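You operate a simulated robot arm through the tools that you are given. There is no shell and no other tool. Be economical: measure what you need, move in short steps, check, and stop when the job is done.

You are at the controls of a simulated two-armed robot. One attempt, no reset.

TASK
Screw the lid back on the jar on the strapping machine top.

It is judged by the outcome, as a careful person would: the job done as asked, and still so three seconds after it is handed in. It fails if anything else is knocked over, pushed out of place, dropped, spilled or broken. A push-on lid holds only when it is set on centred and level and pressed home; a screw cap is set on level and turned clockwise until tight.

THE ROBOT
Two 7-joint arms with two-finger parallel grippers on one trunk, on a base that drives. Base frame: it is fixed to the floor where the robot stands at the start and does not move with it; the origin is under the middle of the robot, x ahead of it, y to its left, z up; the surface under the hand at the start is at about z = 0.85. Units: m, degrees, N and s.
The left shoulder is at the start at [0.08, 0.131, 0.947], the right one opposite. With the tool pointing down near the work surface each hand reaches from about 0.4 to 0.86 m from the robot's upright axis, wherever it stands, measured 20 degrees to its own side. Payload 1.57 kg a hand.
Tool frame (each hand has its own): the origin (TCP) lies between the finger pads and is the grasp point; the fingertips stand 0.03 m ahead of it; z points along the fingers, y is the line along which they close. The gripper opens to 0.11 m. The fingers are 0.024 m wide and 0.012 m thick; the gripper's body (0.048 by 0.112 m) begins 0.078 m behind the TCP.
Orientation is that of the tool frame in the base frame, as a unit quaternion [w, x, y, z]. With the fingers straight down and closing along the base's y, the tool's x points along the base's -x, its y along +y and its z along -z.

THE INTERFACE
- The arms move only by the tool arm_command. It takes "left_moves", "right_moves" or both (then of equal length, played together; a hand with none holds still); each is a list of rows, each an object of numbers (a shift or turn left out is 0, a gripper value left out holds the last): "dx", "dy", "dz": the shift along the tool's x, y, z in units of 40 mm (1.0 is 40 mm); "rx", "ry", "rz": the turn, a rotation vector about the tool's x, y, z in units of 5 degrees (1.0 is 5 degrees); "hand": the closure in counts, from 0 (fully open) to 255 (shut). In form: [{"dx": .., "dy": .., "dz": .., "rx": .., "ry": .., "rz": .., "hand": ..}, ...]. A call has 1 to 8 rows; each row shifts and turns the commanded pose from where the row before left it, along the tool's axes as they then stand. A call with a number of a shift or a turn outside -1 to 1 is refused whole. A row lasts 0.2 s, in which the tool goes at most 0.05 m and 8.6 degrees; a call with a longer step from one row to the next is refused whole, and so is a gripper value outside its range. Where a pose cannot be reached the arm comes as near as it can. A force on the tool above 40 N (or 10 N above the force at the start of the call, whichever is more), or a blocked arm, ends the call early, and 0.2 s more pass. Each finger travels about 0.108 m/s and halts on what it meets, pressing with about 27 N; the grip force reading is that of the motor and also rises with nothing between the fingers. The clock runs only during rows and for 0.2 s after the last one: add rows that do not move to give the fingers time. The reply holds the time, the measured pose of the TCP, the force on the tool along the base axes, the opening and the grip force, in the units named above and with some noise, with the torque about the TCP (base axes, N m) and any sound that the robot's microphone picked up.
- Cameras (640 x 400 px; columns grow to the right, rows downward): "scene" is now at [-0.0419, -0.0054, 1.435]; the picture's right is [-0.15, -0.99, 0.00], its down [-0.56, 0.08, -0.83] and it looks along [0.82, -0.12, -0.56] (base axes); focal length 259 px, centre (320, 200). "left" rides on the left gripper at [0.07, -0.016, -0.141] in its tool frame; the picture's right is [0.23, 0.97, 0.00], its down [-0.86, 0.20, -0.48] and it looks along [-0.47, 0.11, 0.88] (tool axes); focal length 222 px, centre (320, 200). "right" rides on the right gripper at [0.07, 0.016, -0.141] in its tool frame; the picture's right is [-0.23, 0.97, 0.00], its down [-0.86, -0.20, -0.48] and it looks along [-0.47, -0.11, 0.88] (tool axes); focal length 222 px, centre (320, 200). There is no depth. A picture from a camera that has moved, and an enlarged one, comes with that camera's place and axes in the base frame and with its lens. The place of the scene camera against the robot may be out by one fixed shift of up to 0.025 m in any direction.
- get_image(camera): a new picture of that camera. No time passes.
- drive_base(legs): drives the robot by 1 to 6 legs, each [ahead, left, turn to the left] in m, m and degrees, along the robot's own axes; the way and the turn of a leg run together, so that a leg with both is an arc; at most 1.5 m and 180 degrees a leg. The arms and the cameras ride along, it lands a little off, and it stops where it bumps. It gives what a move gives.
- head_to(pan, tilt): turns the head with the scene camera to pan (to the left, within 109 degrees either way) and tilt (down, from -29 to 69), counted from straight ahead of the robot. It gives what a move gives.
- close_up(camera, box): a new picture of the part [left, top, right, bottom] of that camera's present view, enlarged. No time passes.
- close_job(): hands the job in; it is judged then, once.

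Work in short steps. Places have to be worked out from the pictures, the camera data and where the tool is seen: move nearer, look again, correct. Check each grasp and each placing, and mend what went wrong. You have 120 turns and 108 pictures in all, those below and enlarged ones among them. Open the grippers and draw the arms clear of the work before you hand the job in, unless the task says otherwise; then end with one line.

The tools are called as a command line: name --argument value ..., lists and objects as JSON in quotes. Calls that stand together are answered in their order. arm_command: Moves the arms, as the interface text tells. Its arguments: {"type":"object","properties":{"left_moves":{"type":"array","items":{"type":"object","properties":{"dx":{"type":"number"},"dy":{"type":"number"},"dz":{"type":"number"},"rx":{"type":"number"},"ry":{"type":"number"},"rz":{"type":"number"},"hand":{"type":"number"}}}},"right_moves":{"type":"array","items":{"type":"object","properties":{"dx":{"type":"number"},"dy":{"type":"number"},"dz":{"type":"number"},"rx":{"type":"number"},"ry":{"type":"number"},"rz":{"type":"number"},"hand":{"type":"number"}}}}},"required":[]} The other tools are called the same way: drive_base (legs) drives the base; head_to (pan, tilt) turns the head that bears the scene camera; get_image (camera) takes a picture; close_up (camera, box) takes an enlarged picture of a part of a camera's view; close_job () hands the job in.

At the start:

```text
time: 0.0
left_ee_pos: [0.3544, 0.03, 1.1737]
left_orientation: [0.001, 0.0, 1.0, -0.001]
left_force: [0.6, -0.1, -0.2]
left_torque: [-0.02, -0.02, -0.05]
left_gripper_width: 0.11
left_grip_force: 0.1
right_ee_pos: [0.4929, -0.3161, 1.1346]
right_orientation: [-0.001, 0.001, 1.0, 0.0]
right_force: [0.9, 0.7, -0.7]
right_torque: [-0.04, -0.02, -0.01]
right_gripper_width: 0.11
right_grip_force: 0.0
robot x, y, heading: [0.0014, -0.0012, -0.1]
head pan, tilt: [-8.4, 34.3]
```

scene: 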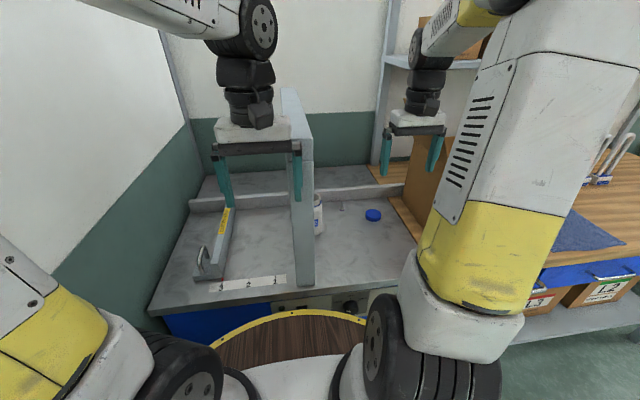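
right: 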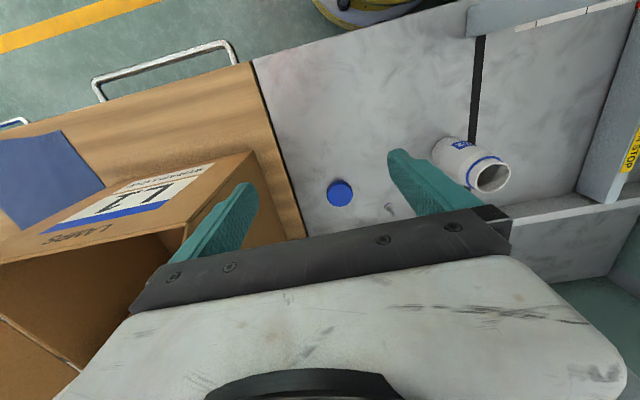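
left: 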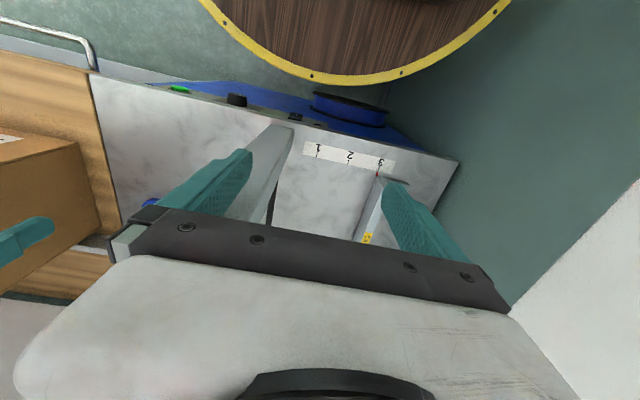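

The jar seems to stand beside a post of the machine, with the blue lid lying nearby; I look closer at both.

close_up --camera "right" --box '[300, 100, 540, 250]'

close_up --camera "scene" --box '[260, 140, 440, 300]'

```text
2.67 times, centred on (420, 175) of right
camera zoom: at [0.4243, -0.2973, 1.2757], right [0.23, 0.97, 0.0], down [0.86, -0.2, 0.48], along [0.47, -0.11, -0.88], focal length 592 px, centre (53, 267)
```

zoom: 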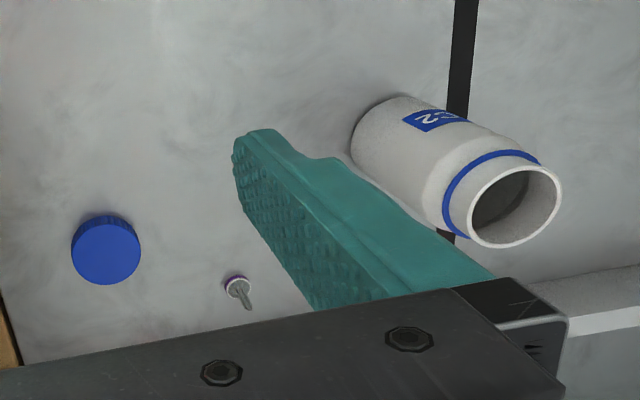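

```text
2.50 times, centred on (350, 220) of scene
camera zoom: at [-0.0419, -0.0054, 1.435], right [-0.15, -0.99, 0.0], down [-0.56, 0.08, -0.83], along [0.82, -0.12, -0.56], focal length 646 px, centre (245, 150)
```

zoom: 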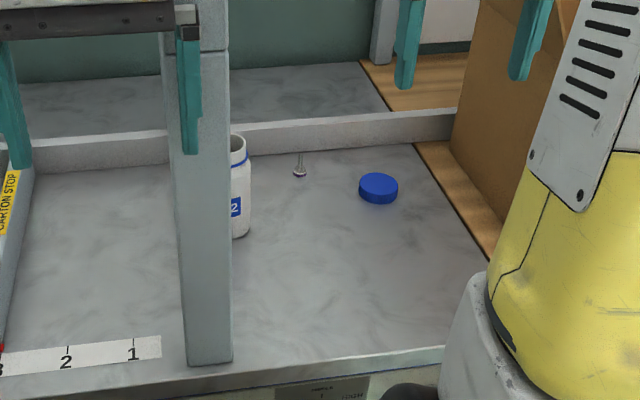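

The jar is upright at about (0.607, -0.08), mouth near z 0.97; lid top up at about (0.64, -0.31). I look at the arch before planning.

head_to --pan -5 --tilt 15

get_image --camera "scene"

```text
time: 0.8
left_ee_pos: [0.3531, 0.0303, 1.1734]
left_orientation: [0.0, -0.001, 1.0, 0.001]
left_force: [0.0, -0.3, 0.2]
left_torque: [-0.04, 0.0, 0.01]
left_gripper_width: 0.11
left_grip_force: 0.1
right_ee_pos: [0.4926, -0.3144, 1.1344]
right_orientation: [0.0, 0.0, 1.0, 0.0]
right_force: [0.0, 0.0, -0.2]
right_torque: [0.01, -0.05, -0.01]
right_gripper_width: 0.11
right_grip_force: 0.1
robot x, y, heading: [-0.0018, 0.0016, -0.1]
head pan, tilt: [-5.0, 15.0]
```

```text
102 pictures are left
camera scene: at [-0.0363, -0.0006, 1.4658], right [-0.09, -1.0, 0.0], down [-0.26, 0.02, -0.97], along [0.96, -0.08, -0.26], focal length 259 px, centre (320, 200)
```

scene: 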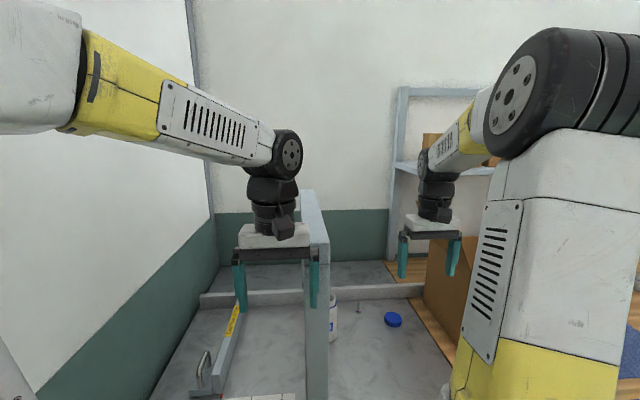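

The arch runs along x at roughly y -0.06…0, its top near z 1.26, and the jar is tucked beside it. Plan: the left hand reaches through the arch from the left, grips the jar and slides it right, clear of the beam. The right hand then places and turns the lid. First the left hand moves away from the arch and yaws.

arm_command --left_moves '[{"dy": 1}, {"dy": 1}, {"dy": 1}, {"dy": 1}, {"rz": -1}, {"rz": -1}, {"rz": -1}, {"rz": -1}]' --right_moves '[{"rz": -1}, {"rz": -1}, {"rz": -1}, {"rz": -1}, {"rz": -1}, {"rz": -1}, {"rz": -1}, {"rz": -1}]'

```text
time: 2.6
left_ee_pos: [0.3529, 0.1914, 1.1732]
left_orientation: [0.0, -0.175, 0.985, -0.001]
left_force: [-0.4, 0.3, -0.2]
left_torque: [-0.05, 0.03, 0.01]
left_gripper_width: 0.11
left_grip_force: 0.1
right_ee_pos: [0.4935, -0.3129, 1.1361]
right_orientation: [0.001, -0.343, 0.939, 0.0]
right_force: [0.4, -0.2, -0.1]
right_torque: [-0.02, 0.0, -0.02]
right_gripper_width: 0.11
right_grip_force: 0.0
robot x, y, heading: [0.0014, 0.0022, -0.1]
head pan, tilt: [-5.0, 15.0]
```

Moves track well; I continue the yaw of both hands.

arm_command --left_moves '[{"rz": -1}, {"rz": -1}, {"rz": -1}, {"rz": -1}, {"rz": -1}, {"rz": -1}, {"rz": -1}, {"rz": -1}]' --right_moves '[{"rz": -1}, {"rz": -1}, {"rz": -1}, {"rz": -1}, {"rz": -1}, {"rz": -1}, {"rz": -1}, {"rz": -1}]'

arm_command --left_moves '[{"rz": -1}, {"rz": -1}, {"rz": -1}, {"rz": -1}, {"rz": -1}, {"rz": -1}]' --right_moves '[{"rz": -1}, {"rz": -1}, {}, {}, {}, {}]'

get_image --camera "scene"

get_image --camera "right"

get_image --camera "left"

```text
time: 4.4
left_ee_pos: [0.3536, 0.19, 1.1725]
left_orientation: [0.0, -0.501, 0.866, 0.0]
left_force: [0.4, -0.3, 0.1]
left_torque: [0.02, 0.01, 0.01]
left_gripper_width: 0.11
left_grip_force: 0.0
right_ee_pos: [0.4933, -0.3146, 1.1354]
right_orientation: [0.0, -0.644, 0.765, 0.0]
right_force: [0.0, 0.5, -0.4]
right_torque: [0.0, 0.01, 0.02]
right_gripper_width: 0.1101
right_grip_force: 0.1
robot x, y, heading: [0.0005, -0.0005, -0.2]
head pan, tilt: [-5.0, 15.0]
```

```text
time: 5.8
left_ee_pos: [0.3523, 0.1907, 1.1718]
left_orientation: [0.0, 0.707, -0.707, 0.0]
left_force: [0.3, 0.7, 0.9]
left_torque: [0.01, -0.02, 0.01]
left_gripper_width: 0.11
left_grip_force: 0.1
right_ee_pos: [0.4927, -0.3137, 1.1354]
right_orientation: [0.0, 0.707, -0.707, 0.0]
right_force: [0.8, -0.9, 0.7]
right_torque: [0.01, 0.0, 0.0]
right_gripper_width: 0.1101
right_grip_force: 0.1
robot x, y, heading: [-0.003, -0.0023, -0.0]
head pan, tilt: [-5.0, 15.0]
```

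```text
101 pictures are left
camera scene: at [-0.0363, -0.0005, 1.4659], right [-0.09, -1.0, 0.0], down [-0.26, 0.02, -0.97], along [0.96, -0.08, -0.26], focal length 259 px, centre (320, 200)
```

scene: 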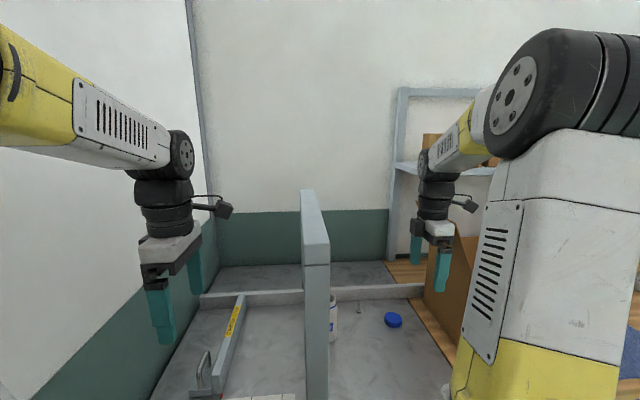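

```text
100 pictures are left
camera right: at [0.4783, -0.3835, 1.2758], right [-0.97, 0.23, 0.0], down [0.2, 0.86, 0.48], along [0.11, 0.47, -0.88], focal length 222 px, centre (320, 200)
```

right: 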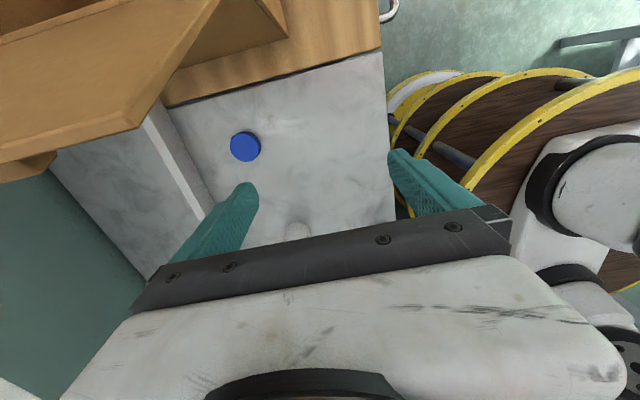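

```text
99 pictures are left
camera left: at [0.3703, 0.1208, 1.3146], right [-0.97, -0.23, 0.0], down [-0.2, 0.85, 0.48], along [-0.11, 0.47, -0.88], focal length 222 px, centre (320, 200)
```

left: 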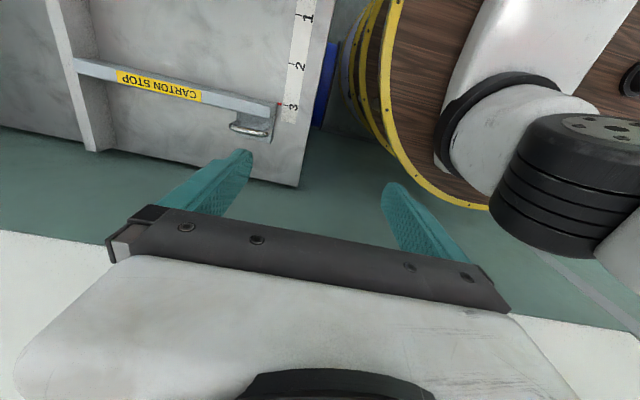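

Both hands are yawed with closing along x. The left hand goes forward to the jar's x, staying left of the arch and high.

arm_command --left_moves '[{"dy": -1}, {"dy": -1}, {"dy": -1}, {"dy": -1}, {"dy": -1}, {"dy": -1}, {"dy": -0.35}, {"dx": 0.75}]'

arm_command --left_moves '[{"ry": 1}, {"ry": 1}, {"ry": 1}, {"ry": 1}, {"ry": 1}]'

get_image --camera "left"

get_image --camera "scene"

```text
time: 7.6
left_ee_pos: [0.6099, 0.16, 1.1736]
left_orientation: [0.0, 0.708, -0.707, 0.0]
left_force: [0.6, -0.1, 0.1]
left_torque: [-0.02, 0.0, 0.0]
left_gripper_width: 0.1101
left_grip_force: 0.1
right_ee_pos: [0.4929, -0.3143, 1.1346]
right_orientation: [0.0, 0.707, -0.707, -0.001]
right_force: [0.2, 0.7, -0.6]
right_torque: [0.0, -0.01, -0.02]
right_gripper_width: 0.1098
right_grip_force: 0.1
robot x, y, heading: [0.0016, -0.0001, -0.3]
head pan, tilt: [-5.0, 15.0]
```

```text
time: 8.8
left_ee_pos: [0.6072, 0.1602, 1.1735]
left_orientation: [-0.154, -0.69, 0.69, -0.154]
left_force: [-0.6, 0.4, 0.2]
left_torque: [-0.01, 0.02, 0.0]
left_gripper_width: 0.1102
left_grip_force: 0.0
right_ee_pos: [0.4927, -0.314, 1.1359]
right_orientation: [0.0, 0.707, -0.707, 0.001]
right_force: [0.1, -0.3, 0.2]
right_torque: [-0.02, 0.02, -0.01]
right_gripper_width: 0.1102
right_grip_force: 0.0
robot x, y, heading: [-0.0021, 0.0013, -0.1]
head pan, tilt: [-5.0, 15.0]
```

```text
98 pictures are left
camera left: at [0.6246, 0.1559, 1.3318], right [-0.97, -0.21, 0.1], down [-0.2, 0.98, 0.07], along [-0.11, 0.05, -0.99], focal length 222 px, centre (320, 200)
```

left: 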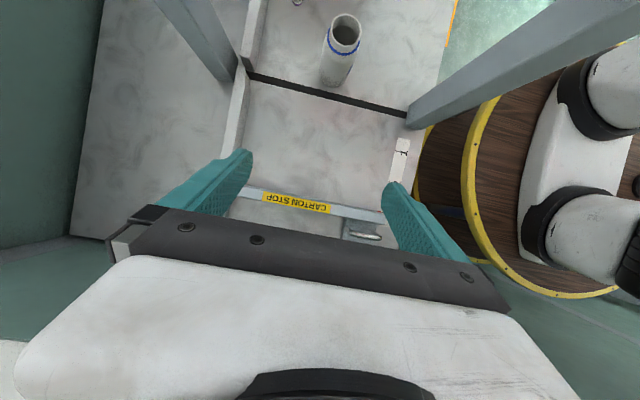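

```text
97 pictures are left
camera scene: at [-0.0363, -0.0007, 1.4659], right [-0.09, -1.0, 0.0], down [-0.26, 0.02, -0.97], along [0.96, -0.08, -0.26], focal length 259 px, centre (320, 200)
```

scene: 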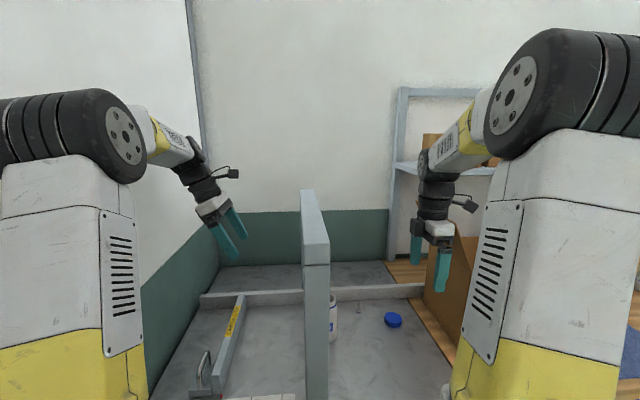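

The jar shows clearly through the open arch, at about (0.602, -0.09). I lower the left hand towards it, then tilt it further so it points mostly sideways.

arm_command --left_moves '[{"dz": 1}, {"dz": 1}, {"dz": 1}, {"dz": 1}, {"dz": 0.9, "dx": 0.5}, {"ry": 1}, {"ry": 1}, {"ry": 1}]'

arm_command --left_moves '[{"ry": 1}, {"ry": 1}, {"ry": 1}, {"ry": 1}, {"ry": 1}]'

get_image --camera "left"

get_image --camera "scene"

```text
time: 10.6
left_ee_pos: [0.6063, 0.0602, 1.0042]
left_orientation: [-0.242, -0.664, 0.664, -0.242]
left_force: [-0.1, -0.4, 0.5]
left_torque: [0.04, -0.02, 0.01]
left_gripper_width: 0.1099
left_grip_force: 0.1
right_ee_pos: [0.4921, -0.3152, 1.1343]
right_orientation: [0.0, -0.707, 0.707, 0.0]
right_force: [-0.1, 0.0, -0.1]
right_torque: [0.04, -0.05, -0.02]
right_gripper_width: 0.11
right_grip_force: 0.1
robot x, y, heading: [-0.0009, -0.0001, 0.1]
head pan, tilt: [-5.0, 15.0]
```

```text
time: 11.8
left_ee_pos: [0.6073, 0.0587, 1.0026]
left_orientation: [-0.38, -0.596, 0.596, -0.38]
left_force: [-0.4, 0.4, 0.1]
left_torque: [0.04, 0.0, 0.0]
left_gripper_width: 0.11
left_grip_force: 0.0
right_ee_pos: [0.4928, -0.3146, 1.1345]
right_orientation: [0.0, -0.707, 0.707, 0.0]
right_force: [-0.6, -0.6, 0.8]
right_torque: [0.03, 0.01, 0.04]
right_gripper_width: 0.1097
right_grip_force: 0.1
robot x, y, heading: [0.0008, -0.0011, 0.3]
head pan, tilt: [-5.0, 15.0]
```

```text
96 pictures are left
camera left: at [0.6248, 0.1577, 1.1272], right [-0.97, -0.1, 0.21], down [-0.2, 0.79, -0.57], along [-0.11, -0.6, -0.79], focal length 222 px, centre (320, 200)
```

left: 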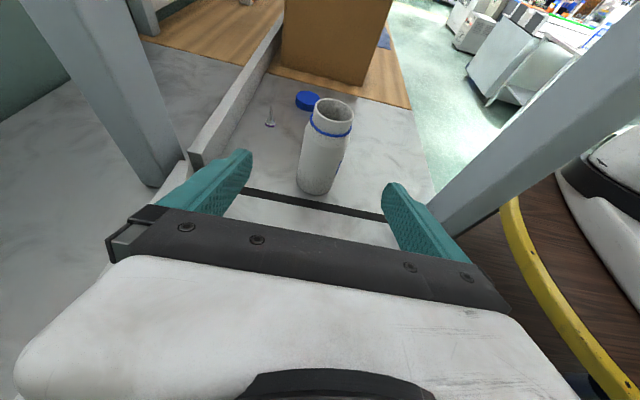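

```text
95 pictures are left
camera scene: at [-0.0364, -0.0007, 1.4659], right [-0.09, -1.0, 0.0], down [-0.26, 0.02, -0.97], along [0.96, -0.08, -0.26], focal length 259 px, centre (320, 200)
```

scene: 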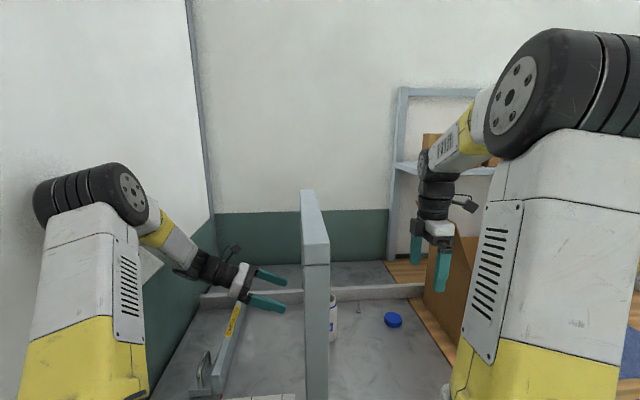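

The jar estimate is (0.598, -0.089). The left hand lowers slightly, centres, and goes most of the way along its axis; then I check.

arm_command --left_moves '[{"dx": -1, "dy": 0.22}, {"dz": 0.9}, {"dz": 0.9}, {"dz": 0.9}]'

get_image --camera "left"

```text
time: 12.8
left_ee_pos: [0.5993, -0.0227, 0.9204]
left_orientation: [-0.381, -0.596, 0.597, -0.379]
left_force: [0.3, 0.4, 0.5]
left_torque: [0.01, -0.01, 0.01]
left_gripper_width: 0.11
left_grip_force: 0.1
right_ee_pos: [0.4927, -0.3135, 1.1364]
right_orientation: [-0.001, 0.707, -0.707, 0.001]
right_force: [0.4, 1.3, 0.3]
right_torque: [-0.06, 0.0, 0.01]
right_gripper_width: 0.1099
right_grip_force: 0.1
robot x, y, heading: [-0.003, -0.001, 0.1]
head pan, tilt: [-5.0, 15.0]
```

```text
94 pictures are left
camera left: at [0.6164, 0.076, 1.0434], right [-0.97, -0.1, 0.21], down [-0.2, 0.79, -0.57], along [-0.11, -0.6, -0.79], focal length 222 px, centre (320, 200)
```

left: 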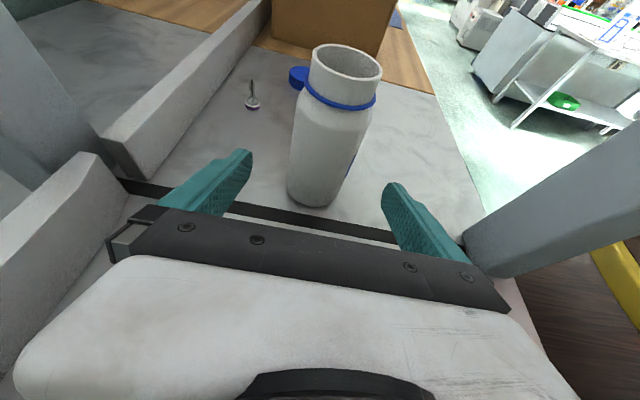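

The jar lies centred between the fingers. I advance the last 58 mm along the tool axis and then close.

arm_command --left_moves '[{"dz": 0.75}, {"dz": 0.7}, {}]'

get_image --camera "left"

```text
time: 13.6
left_ee_pos: [0.6008, -0.0747, 0.8978]
left_orientation: [-0.38, -0.596, 0.597, -0.38]
left_force: [-0.2, -0.4, 0.2]
left_torque: [0.02, 0.02, -0.01]
left_gripper_width: 0.11
left_grip_force: 0.0
right_ee_pos: [0.4932, -0.3153, 1.1345]
right_orientation: [0.0, 0.707, -0.707, 0.0]
right_force: [0.7, 0.3, -0.4]
right_torque: [0.02, 0.04, -0.02]
right_gripper_width: 0.11
right_grip_force: 0.0
robot x, y, heading: [0.0026, -0.0015, 0.0]
head pan, tilt: [-5.0, 15.0]
```

```text
93 pictures are left
camera left: at [0.6183, 0.0238, 1.0214], right [-0.97, -0.1, 0.21], down [-0.2, 0.8, -0.57], along [-0.11, -0.6, -0.79], focal length 222 px, centre (320, 200)
```

left: 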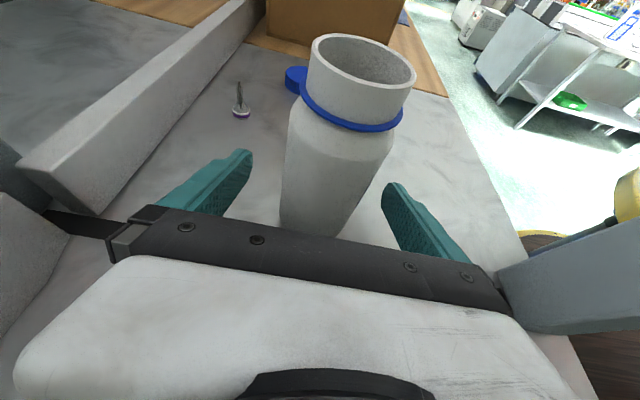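

Position is good; closing the left gripper on the jar.

arm_command --left_moves '[{"hand": 100}, {"hand": 255}, {}, {}]'

get_image --camera "left"

```text
time: 14.6
left_ee_pos: [0.6026, -0.0743, 0.8966]
left_orientation: [0.38, 0.596, -0.596, 0.38]
left_force: [-0.2, -0.3, 1.2]
left_torque: [0.0, -0.03, -0.02]
left_gripper_width: 0.059
left_grip_force: 27.0
right_ee_pos: [0.4919, -0.3146, 1.1341]
right_orientation: [0.0, 0.707, -0.707, 0.0]
right_force: [-0.4, 0.2, 0.0]
right_torque: [0.02, -0.02, 0.01]
right_gripper_width: 0.1099
right_grip_force: 0.1
robot x, y, heading: [0.0017, -0.0005, -0.1]
head pan, tilt: [-5.0, 15.0]
```

```text
92 pictures are left
camera left: at [0.6181, 0.0239, 1.0215], right [-0.97, -0.1, 0.21], down [-0.2, 0.8, -0.57], along [-0.11, -0.6, -0.79], focal length 222 px, centre (320, 200)
```

left: 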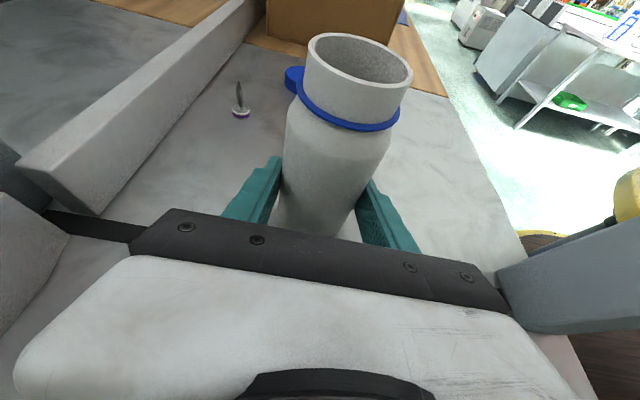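

Gripped (width 59 mm). I lift 4 mm, slide it 80 mm right and 20 mm back, and set it down again.

arm_command --left_moves '[{"dx": 0.09, "dz": -0.042}, {"dx": 0.282, "dz": 0.604, "dy": 0.167}, {"dx": 0.282, "dz": 0.604, "dy": 0.167}, {"dx": 0.282, "dz": 0.604, "dy": 0.167}, {}, {"dx": -0.09, "dz": 0.042}, {}]'

get_image --camera "left"

get_image --camera "right"

get_image --camera "scene"

```text
time: 16.2
left_ee_pos: [0.5774, -0.1539, 0.8986]
left_orientation: [0.38, 0.596, -0.596, 0.38]
left_force: [0.1, 1.0, -1.6]
left_torque: [0.03, -0.03, 0.02]
left_gripper_width: 0.0588
left_grip_force: 26.6
right_ee_pos: [0.4929, -0.3147, 1.1349]
right_orientation: [0.0, -0.707, 0.707, 0.0]
right_force: [-0.1, 0.0, 0.5]
right_torque: [-0.03, 0.02, -0.01]
right_gripper_width: 0.11
right_grip_force: 0.0
robot x, y, heading: [0.0017, -0.0041, 0.1]
head pan, tilt: [-5.0, 15.0]
```

```text
91 pictures are left
camera left: at [0.5949, -0.055, 1.0215], right [-0.97, -0.1, 0.21], down [-0.2, 0.8, -0.57], along [-0.11, -0.6, -0.79], focal length 222 px, centre (320, 200)
```

left: 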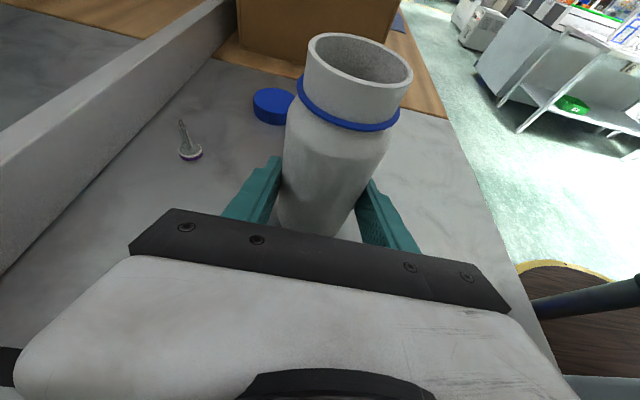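

```text
90 pictures are left
camera right: at [0.4784, -0.3836, 1.2757], right [-0.97, 0.23, 0.0], down [0.2, 0.86, 0.48], along [0.11, 0.47, -0.88], focal length 222 px, centre (320, 200)
```

right: 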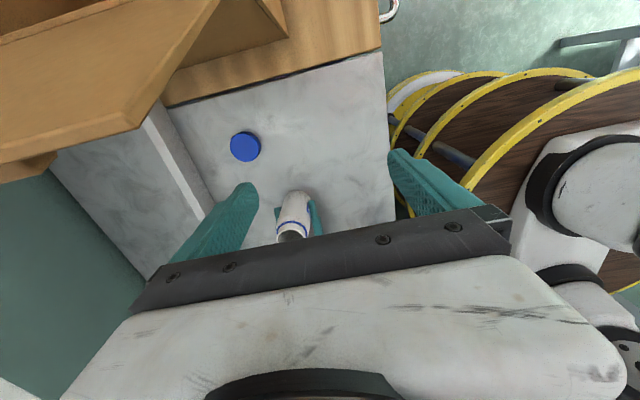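

```text
89 pictures are left
camera scene: at [-0.0362, -0.0006, 1.4659], right [-0.09, -1.0, 0.0], down [-0.26, 0.02, -0.97], along [0.96, -0.08, -0.26], focal length 259 px, centre (320, 200)
```

scene: 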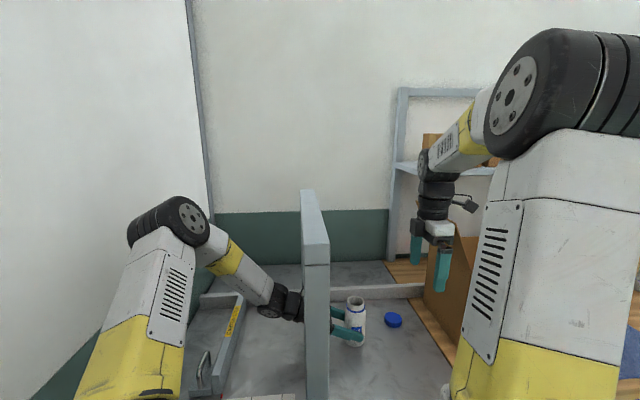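

The jar sits upright at about (0.577, -0.168). Before moving the right hand to the lid, I check the carton next to it.

head_to --pan -22 --tilt 34

get_image --camera "scene"

```text
time: 17.0
left_ee_pos: [0.5776, -0.1528, 0.8971]
left_orientation: [-0.38, -0.596, 0.597, -0.38]
left_force: [0.1, 0.3, 0.4]
left_torque: [-0.03, -0.08, 0.0]
left_gripper_width: 0.0591
left_grip_force: 26.5
right_ee_pos: [0.4935, -0.3156, 1.1349]
right_orientation: [-0.001, 0.708, -0.707, 0.0]
right_force: [0.0, -0.1, -0.4]
right_torque: [0.0, 0.0, 0.01]
right_gripper_width: 0.11
right_grip_force: 0.2
robot x, y, heading: [0.0006, -0.0002, 0.2]
head pan, tilt: [-22.0, 34.0]
```

```text
88 pictures are left
camera scene: at [-0.0471, -0.0256, 1.4355], right [-0.37, -0.93, 0.0], down [-0.52, 0.21, -0.83], along [0.77, -0.31, -0.56], focal length 259 px, centre (320, 200)
```

scene: 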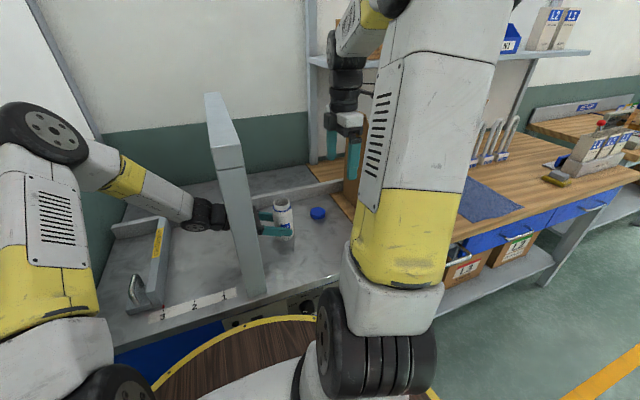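

The carton's folded flap reaches out to about y -0.38 beside the lid, so the camera side must not face it. I turn the right hand back (closing along y, camera toward me) for picking the lid, with a partly closed gripper.

arm_command --right_moves '[{"rz": 1, "hand": 50}, {"rz": 1}, {"rz": 1}, {"rz": 1}, {"rz": 1}, {"rz": 1}, {"rz": 1}, {"rz": 1}]'

arm_command --right_moves '[{"rz": 1}, {"rz": 1}, {"rz": 1}, {"rz": 1}, {"rz": 1}, {"rz": 1}, {"rz": 1}, {"rz": 1}]'

arm_command --right_moves '[{"rz": 1}, {"rz": 1}, {"dz": 1, "dx": -0.8}, {"dz": 1, "dx": -0.8}, {}]'

get_image --camera "right"

```text
time: 18.8
left_ee_pos: [0.5782, -0.1538, 0.8994]
left_orientation: [-0.38, -0.596, 0.596, -0.38]
left_force: [0.3, -0.3, 0.9]
left_torque: [-0.02, -0.05, 0.04]
left_gripper_width: 0.059
left_grip_force: 26.8
right_ee_pos: [0.4919, -0.3143, 1.1347]
right_orientation: [0.0, -0.422, 0.907, 0.0]
right_force: [0.0, 0.4, -1.0]
right_torque: [-0.04, -0.03, 0.0]
right_gripper_width: 0.0884
right_grip_force: 0.0
robot x, y, heading: [0.0014, 0.0027, -0.2]
head pan, tilt: [-22.0, 34.0]
```

```text
time: 20.6
left_ee_pos: [0.5788, -0.1544, 0.8978]
left_orientation: [-0.38, -0.596, 0.597, -0.379]
left_force: [-0.1, 0.3, 1.8]
left_torque: [-0.02, -0.04, 0.0]
left_gripper_width: 0.0589
left_grip_force: 27.1
right_ee_pos: [0.4922, -0.314, 1.1338]
right_orientation: [0.0, -0.087, 0.996, 0.0]
right_force: [0.1, 0.2, -0.3]
right_torque: [-0.03, 0.03, -0.07]
right_gripper_width: 0.0884
right_grip_force: 0.1
robot x, y, heading: [0.004, 0.0002, 0.1]
head pan, tilt: [-22.0, 34.0]
```

```text
refused: row 3 steps farther than a row can; nothing moved
```

```text
87 pictures are left
camera right: at [0.4226, -0.3101, 1.2746], right [0.06, 1.0, 0.0], down [0.88, -0.05, 0.48], along [0.48, -0.03, -0.88], focal length 222 px, centre (320, 200)
```

right: 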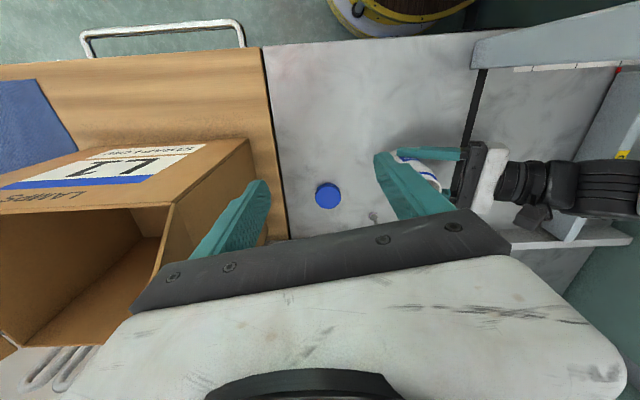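

Shrinking the steps; the right hand moves over the lid to hover.

arm_command --right_moves '[{"rz": 1, "dz": 0.4}, {"rz": 1, "dz": 0.4}, {"dx": -0.9, "dz": 0.7}, {"dx": -0.9, "dz": 0.7}, {"dx": -0.9, "dz": 0.7}, {"dx": -0.9, "dz": 0.7, "dy": 0.17}, {}]'

get_image --camera "right"

```text
time: 22.2
left_ee_pos: [0.5787, -0.153, 0.8973]
left_orientation: [0.38, 0.597, -0.596, 0.38]
left_force: [-0.5, -0.2, 1.4]
left_torque: [-0.07, -0.04, 0.01]
left_gripper_width: 0.0591
left_grip_force: 26.8
right_ee_pos: [0.6346, -0.3044, 0.9897]
right_orientation: [0.0, 0.0, 1.0, 0.001]
right_force: [0.2, 0.1, 0.1]
right_torque: [0.0, -0.02, -0.02]
right_gripper_width: 0.0884
right_grip_force: 0.1
robot x, y, heading: [0.0003, 0.0009, 0.0]
head pan, tilt: [-22.0, 34.0]
```

```text
86 pictures are left
camera right: at [0.5669, -0.2876, 1.1306], right [0.23, 0.97, 0.0], down [0.85, -0.2, 0.48], along [0.47, -0.11, -0.88], focal length 222 px, centre (320, 200)
```

right: 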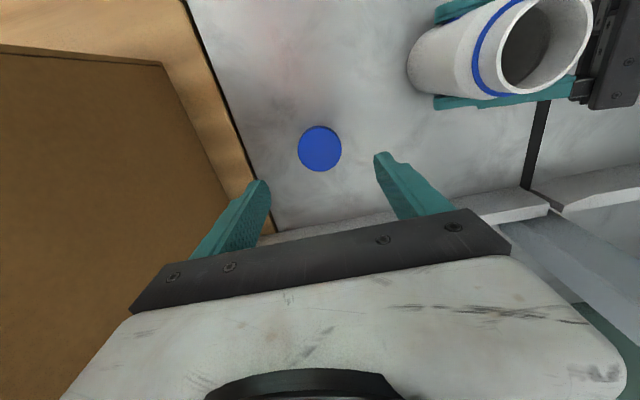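

The lid is centred under the hand at (0.639, -0.304). I descend so the fingertips end about 5 mm above the surface.

arm_command --right_moves '[{"dz": 0.9, "dx": -0.1}, {"dz": 0.9}, {"dz": 0.8}, {}]'

get_image --camera "right"

```text
time: 23.2
left_ee_pos: [0.5774, -0.1541, 0.8987]
left_orientation: [0.38, 0.596, -0.596, 0.38]
left_force: [0.1, -0.3, 2.8]
left_torque: [-0.04, -0.04, 0.0]
left_gripper_width: 0.0589
left_grip_force: 27.1
right_ee_pos: [0.6385, -0.3068, 0.8876]
right_orientation: [0.001, 0.0, 1.0, 0.0]
right_force: [0.7, 0.1, -0.7]
right_torque: [0.02, -0.01, 0.03]
right_gripper_width: 0.0884
right_grip_force: 0.1
robot x, y, heading: [0.0008, 0.0016, 0.2]
head pan, tilt: [-22.0, 34.0]
```

```text
85 pictures are left
camera right: at [0.5713, -0.2907, 1.0282], right [0.23, 0.97, 0.0], down [0.86, -0.2, 0.48], along [0.47, -0.11, -0.88], focal length 222 px, centre (320, 200)
```

right: 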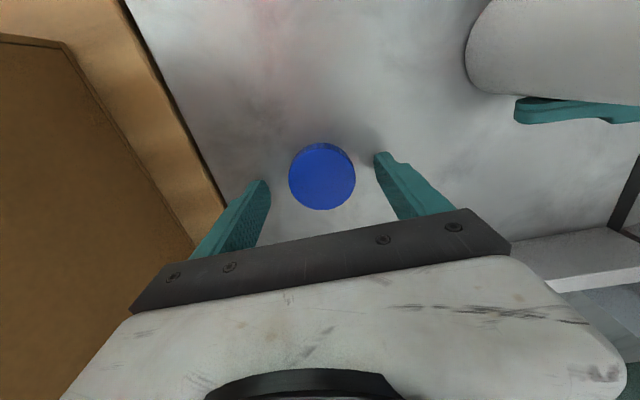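

Well centred; close on the lid.

arm_command --right_moves '[{"hand": 255, "dz": 0.06}, {}, {}]'

arm_command --right_moves '[{"dz": -0.6}, {"dz": -0.9}, {"dz": -0.9}, {"dz": -0.9}, {}]'

get_image --camera "right"

get_image --camera "left"

```text
time: 24.0
left_ee_pos: [0.5775, -0.1526, 0.8982]
left_orientation: [0.379, 0.597, -0.596, 0.38]
left_force: [0.5, -0.3, -0.5]
left_torque: [-0.07, -0.07, 0.01]
left_gripper_width: 0.059
left_grip_force: 27.5
right_ee_pos: [0.6406, -0.3073, 0.8843]
right_orientation: [0.0, 0.0, 1.0, 0.0]
right_force: [-1.2, 0.9, 9.4]
right_torque: [0.03, 0.04, 0.0]
right_gripper_width: 0.0527
right_grip_force: 26.7
robot x, y, heading: [-0.0019, -0.0001, 0.0]
head pan, tilt: [-22.0, 34.0]
```

```text
time: 25.2
left_ee_pos: [0.5777, -0.1535, 0.8988]
left_orientation: [0.38, 0.597, -0.596, 0.38]
left_force: [0.2, 1.1, 1.6]
left_torque: [0.03, -0.03, 0.04]
left_gripper_width: 0.0589
left_grip_force: 27.6
right_ee_pos: [0.6419, -0.309, 1.016]
right_orientation: [0.0, 0.0, 1.0, 0.0]
right_force: [-0.3, -0.5, 0.5]
right_torque: [-0.01, -0.03, -0.04]
right_gripper_width: 0.0523
right_grip_force: 27.5
robot x, y, heading: [0.0014, -0.0018, -0.1]
head pan, tilt: [-22.0, 34.0]
```

```text
84 pictures are left
camera right: at [0.5742, -0.2916, 1.1568], right [0.23, 0.97, 0.0], down [0.86, -0.2, 0.48], along [0.47, -0.11, -0.88], focal length 222 px, centre (320, 200)
```

right: 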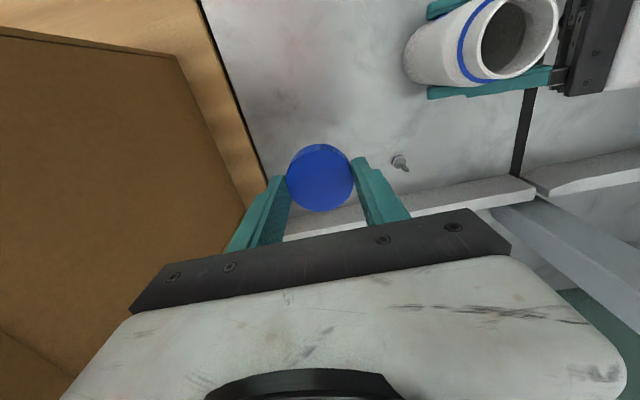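

```text
83 pictures are left
camera left: at [0.5949, -0.0549, 1.0214], right [-0.97, -0.1, 0.21], down [-0.2, 0.8, -0.57], along [-0.11, -0.6, -0.79], focal length 222 px, centre (320, 200)
```

left: 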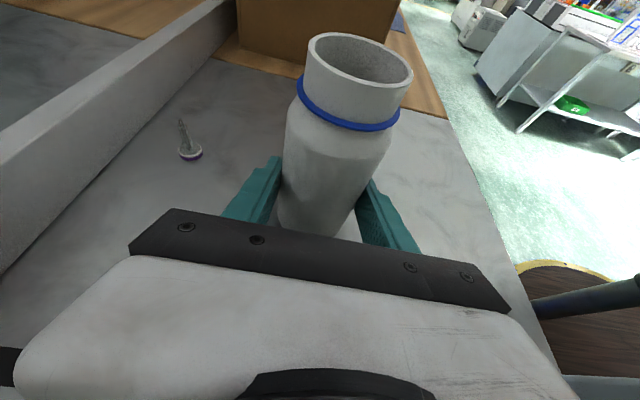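

The lid is held (52.5 mm). I raise the right hand and bring it above the jar at about (0.578, -0.166), still 35 mm above the mouth.

arm_command --right_moves '[{"dz": -1}, {"dx": 0.4, "dy": 0.9}, {"dx": 0.4, "dy": 0.9}, {"dx": 0.4, "dy": 0.9}, {"dx": 0.4, "dy": 0.9}, {}]'

get_image --camera "left"

get_image --camera "right"

```text
time: 26.6
left_ee_pos: [0.5771, -0.1532, 0.8974]
left_orientation: [0.38, 0.596, -0.596, 0.38]
left_force: [1.2, 0.3, 1.5]
left_torque: [-0.01, -0.03, -0.04]
left_gripper_width: 0.0589
left_grip_force: 27.3
right_ee_pos: [0.5781, -0.1644, 1.0549]
right_orientation: [0.0, 0.001, 1.0, 0.0]
right_force: [-0.6, -0.1, 0.0]
right_torque: [0.02, -0.02, -0.05]
right_gripper_width: 0.0523
right_grip_force: 27.1
robot x, y, heading: [-0.0012, 0.001, 0.2]
head pan, tilt: [-22.0, 34.0]
```

```text
82 pictures are left
camera left: at [0.5949, -0.0551, 1.0214], right [-0.97, -0.1, 0.21], down [-0.2, 0.8, -0.57], along [-0.11, -0.6, -0.79], focal length 222 px, centre (320, 200)
```

left: 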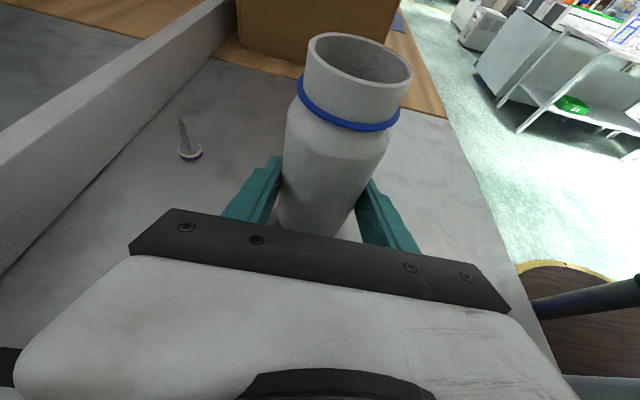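

```text
81 pictures are left
camera right: at [0.5104, -0.1479, 1.196], right [0.23, 0.97, 0.0], down [0.86, -0.2, 0.48], along [0.47, -0.11, -0.88], focal length 222 px, centre (320, 200)
```

right: 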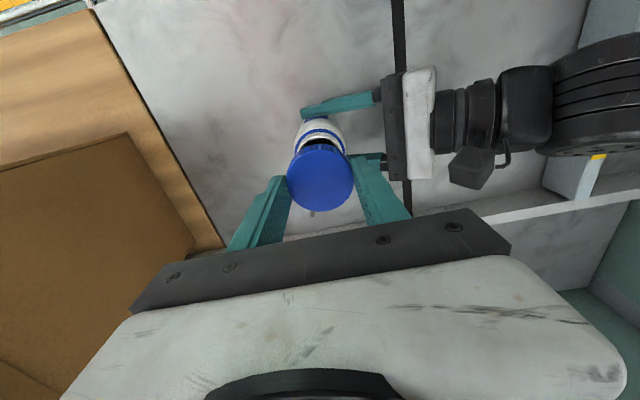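

Lid is above the jar. I wind the right hand back 120° to have room for clockwise turning.

arm_command --right_moves '[{"rz": -1}, {"rz": -1}, {"rz": -1}, {"rz": -1}, {"rz": -1}, {"rz": -1}, {"rz": -1}, {"rz": -1}]'

arm_command --right_moves '[{"rz": -1}, {"rz": -1}, {"rz": -1}, {"rz": -1}, {"rz": -1}, {"rz": -1}, {"rz": -1}, {"rz": -1}]'

arm_command --right_moves '[{"rz": -1}, {"rz": -1}, {"rz": -1}, {"rz": -1}, {"rz": -1}, {"rz": -1}, {"rz": -1}, {"rz": -1}]'

get_image --camera "right"

close_up --camera "scene" --box '[220, 140, 360, 260]'

```text
time: 28.4
left_ee_pos: [0.5781, -0.1536, 0.8979]
left_orientation: [-0.38, -0.596, 0.597, -0.379]
left_force: [-0.3, 0.0, -0.2]
left_torque: [-0.04, -0.01, -0.02]
left_gripper_width: 0.059
left_grip_force: 27.6
right_ee_pos: [0.5774, -0.1626, 1.0559]
right_orientation: [0.0, -0.342, 0.94, 0.0]
right_force: [0.7, -0.6, 0.5]
right_torque: [-0.02, -0.02, 0.01]
right_gripper_width: 0.0525
right_grip_force: 27.2
robot x, y, heading: [0.001, 0.0009, -0.1]
head pan, tilt: [-22.0, 34.0]
```

```text
time: 30.2
left_ee_pos: [0.578, -0.1541, 0.8979]
left_orientation: [-0.38, -0.596, 0.597, -0.38]
left_force: [-0.3, 0.5, 0.9]
left_torque: [0.02, -0.01, 0.01]
left_gripper_width: 0.0591
left_grip_force: 26.9
right_ee_pos: [0.5768, -0.1647, 1.056]
right_orientation: [-0.001, -0.643, 0.765, 0.0]
right_force: [-0.8, 0.4, 0.5]
right_torque: [-0.02, 0.0, -0.02]
right_gripper_width: 0.0521
right_grip_force: 26.4
robot x, y, heading: [-0.0023, 0.0027, -0.4]
head pan, tilt: [-22.0, 34.0]
```

```text
time: 32.0
left_ee_pos: [0.5774, -0.1537, 0.8976]
left_orientation: [0.38, 0.597, -0.596, 0.38]
left_force: [0.1, 0.0, 1.1]
left_torque: [-0.02, -0.04, -0.01]
left_gripper_width: 0.059
left_grip_force: 27.0
right_ee_pos: [0.5761, -0.1642, 1.0559]
right_orientation: [0.0, 0.867, -0.499, 0.0]
right_force: [0.4, 0.4, -0.5]
right_torque: [0.0, -0.03, -0.01]
right_gripper_width: 0.0523
right_grip_force: 27.5
robot x, y, heading: [0.001, 0.0029, -0.1]
head pan, tilt: [-22.0, 34.0]
```

```text
80 pictures are left
camera right: at [0.5991, -0.2308, 1.1972], right [-0.96, -0.29, 0.0], down [-0.26, 0.84, 0.48], along [-0.14, 0.46, -0.88], focal length 222 px, centre (320, 200)
```

right: 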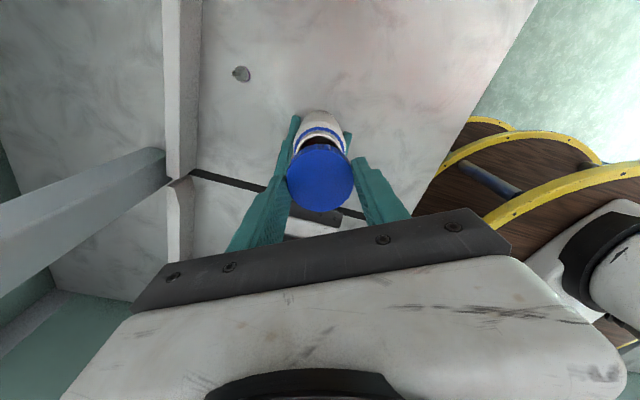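

```text
3.33 times, centred on (290, 200) of scene
camera zoom: at [-0.0471, -0.0256, 1.4355], right [-0.37, -0.93, 0.0], down [-0.52, 0.21, -0.83], along [0.77, -0.31, -0.56], focal length 862 px, centre (420, 200)
```

zoom: 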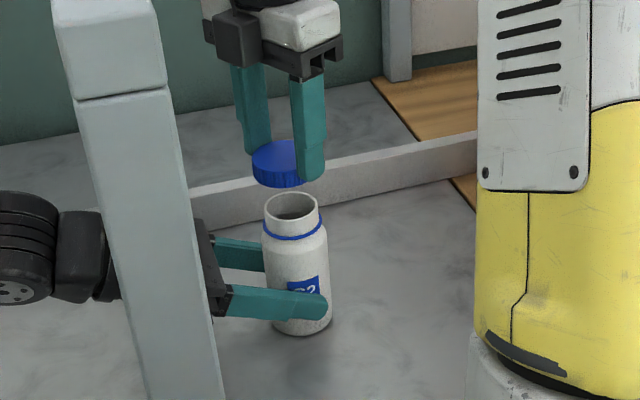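

Both seem roughly aligned; I enlarge to compare lid and rim centres.

close_up --camera "scene" --box '[262, 165, 310, 195]'

close_up --camera "right" --box '[260, 90, 388, 220]'

```text
13.33 times, centred on (286, 180) of scene
camera zoom: at [-0.0471, -0.0256, 1.4355], right [-0.37, -0.93, 0.0], down [-0.52, 0.21, -0.83], along [0.77, -0.31, -0.56], focal length 3448 px, centre (773, 467)
```

zoom: 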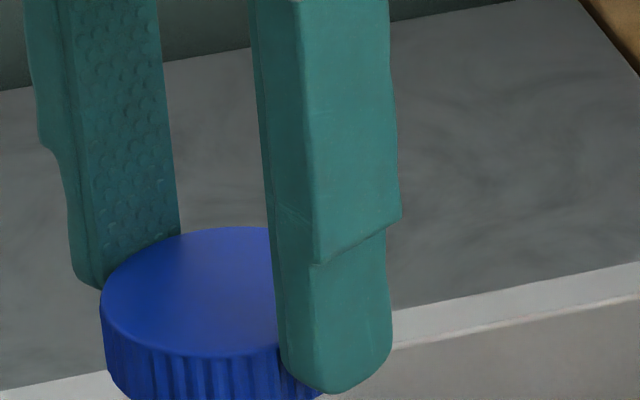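

```text
3.08 times, centred on (324, 155) of right
camera zoom: at [0.5991, -0.2308, 1.1972], right [-0.96, -0.29, 0.0], down [-0.26, 0.84, 0.48], along [-0.14, 0.46, -0.88], focal length 684 px, centre (308, 338)
```

zoom: 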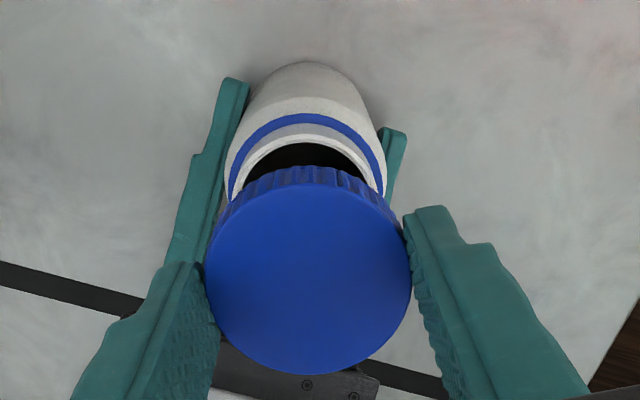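

Lid centre (0.579, -0.164) and rim centre (0.579, -0.1645) agree within about a millimetre. I lower to about 8 mm above the rim and recheck.

arm_command --right_moves '[{"dz": 0.35}, {"dz": 0.35}, {}]'

close_up --camera "right" --box '[260, 90, 388, 220]'

close_up --camera "scene" --box '[260, 165, 320, 245]'

get_image --camera "left"

```text
time: 32.8
left_ee_pos: [0.5771, -0.1538, 0.8984]
left_orientation: [-0.38, -0.597, 0.597, -0.379]
left_force: [-0.3, -0.7, 0.6]
left_torque: [-0.02, -0.03, -0.01]
left_gripper_width: 0.0587
left_grip_force: 27.0
right_ee_pos: [0.578, -0.1653, 1.0282]
right_orientation: [0.0, 0.866, -0.5, 0.0]
right_force: [0.3, 0.9, 0.5]
right_torque: [0.03, 0.01, 0.01]
right_gripper_width: 0.0522
right_grip_force: 26.6
robot x, y, heading: [0.0015, 0.0011, -0.2]
head pan, tilt: [-22.0, 34.0]
```

```text
3.08 times, centred on (324, 155) of right
camera zoom: at [0.6003, -0.2319, 1.1692], right [-0.96, -0.29, 0.0], down [-0.25, 0.84, 0.48], along [-0.14, 0.46, -0.88], focal length 684 px, centre (308, 338)
```

zoom: 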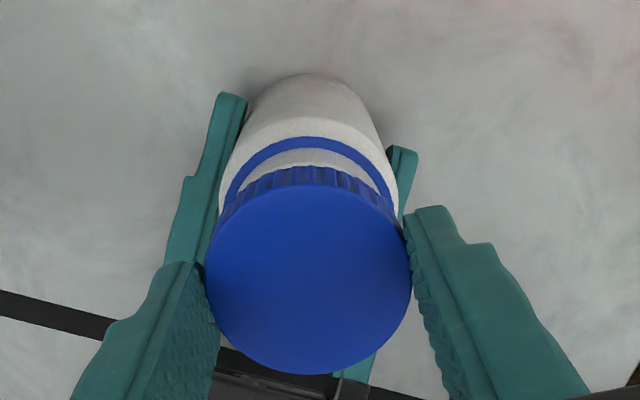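

```text
5.00 times, centred on (290, 205) of scene
camera zoom: at [-0.0471, -0.0256, 1.4355], right [-0.37, -0.93, 0.0], down [-0.52, 0.21, -0.83], along [0.77, -0.31, -0.56], focal length 1293 px, centre (470, 175)
```

zoom: 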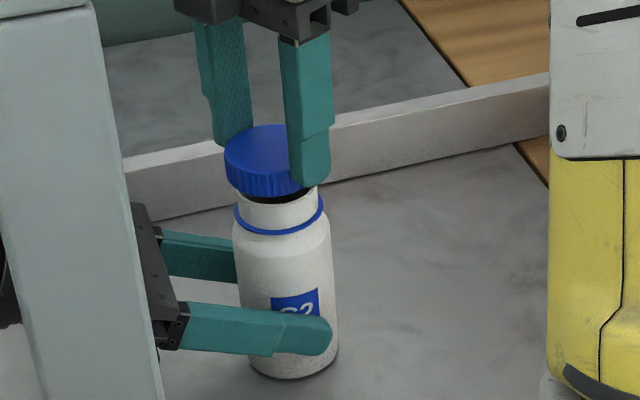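

```text
74 pictures are left
camera left: at [0.5949, -0.055, 1.0214], right [-0.97, -0.1, 0.21], down [-0.2, 0.8, -0.57], along [-0.11, -0.6, -0.79], focal length 222 px, centre (320, 200)
```

left: 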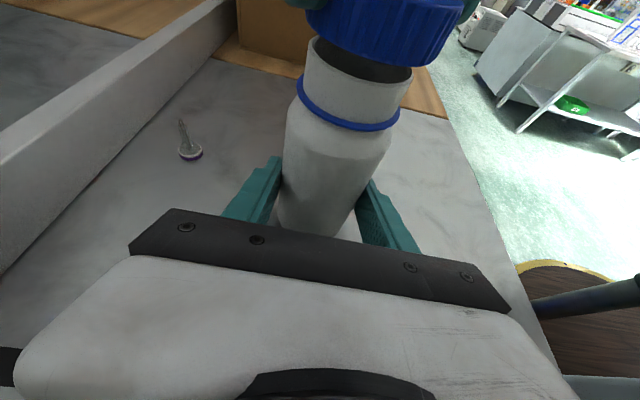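

The scene view hints the lid may be about 3 mm toward +y of the jar axis. I zoom the left camera on the gap to verify.

close_up --camera "left" --box '[270, 0, 490, 140]'

close_up --camera "scene" --box '[270, 180, 310, 210]'

```text
2.86 times, centred on (380, 70) of left
camera zoom: at [0.5949, -0.055, 1.0214], right [-0.97, -0.1, 0.21], down [-0.2, 0.8, -0.57], along [-0.11, -0.6, -0.79], focal length 635 px, centre (149, 571)
```

zoom: 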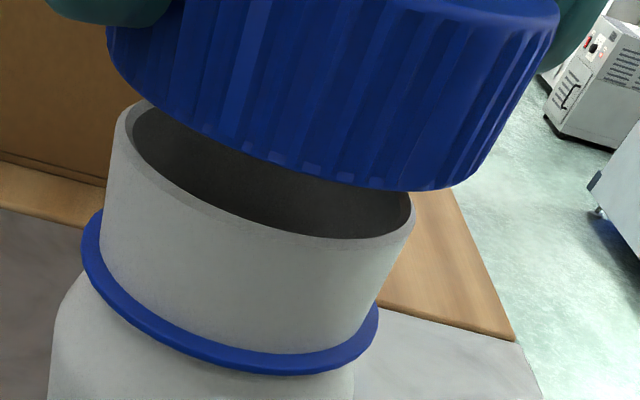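

```text
13.33 times, centred on (290, 195) of scene
camera zoom: at [-0.0471, -0.0256, 1.4355], right [-0.37, -0.93, 0.0], down [-0.52, 0.21, -0.83], along [0.77, -0.31, -0.56], focal length 3448 px, centre (720, 267)
```

zoom: 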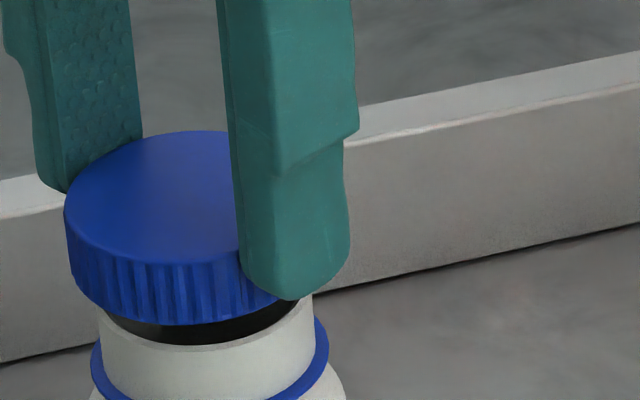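

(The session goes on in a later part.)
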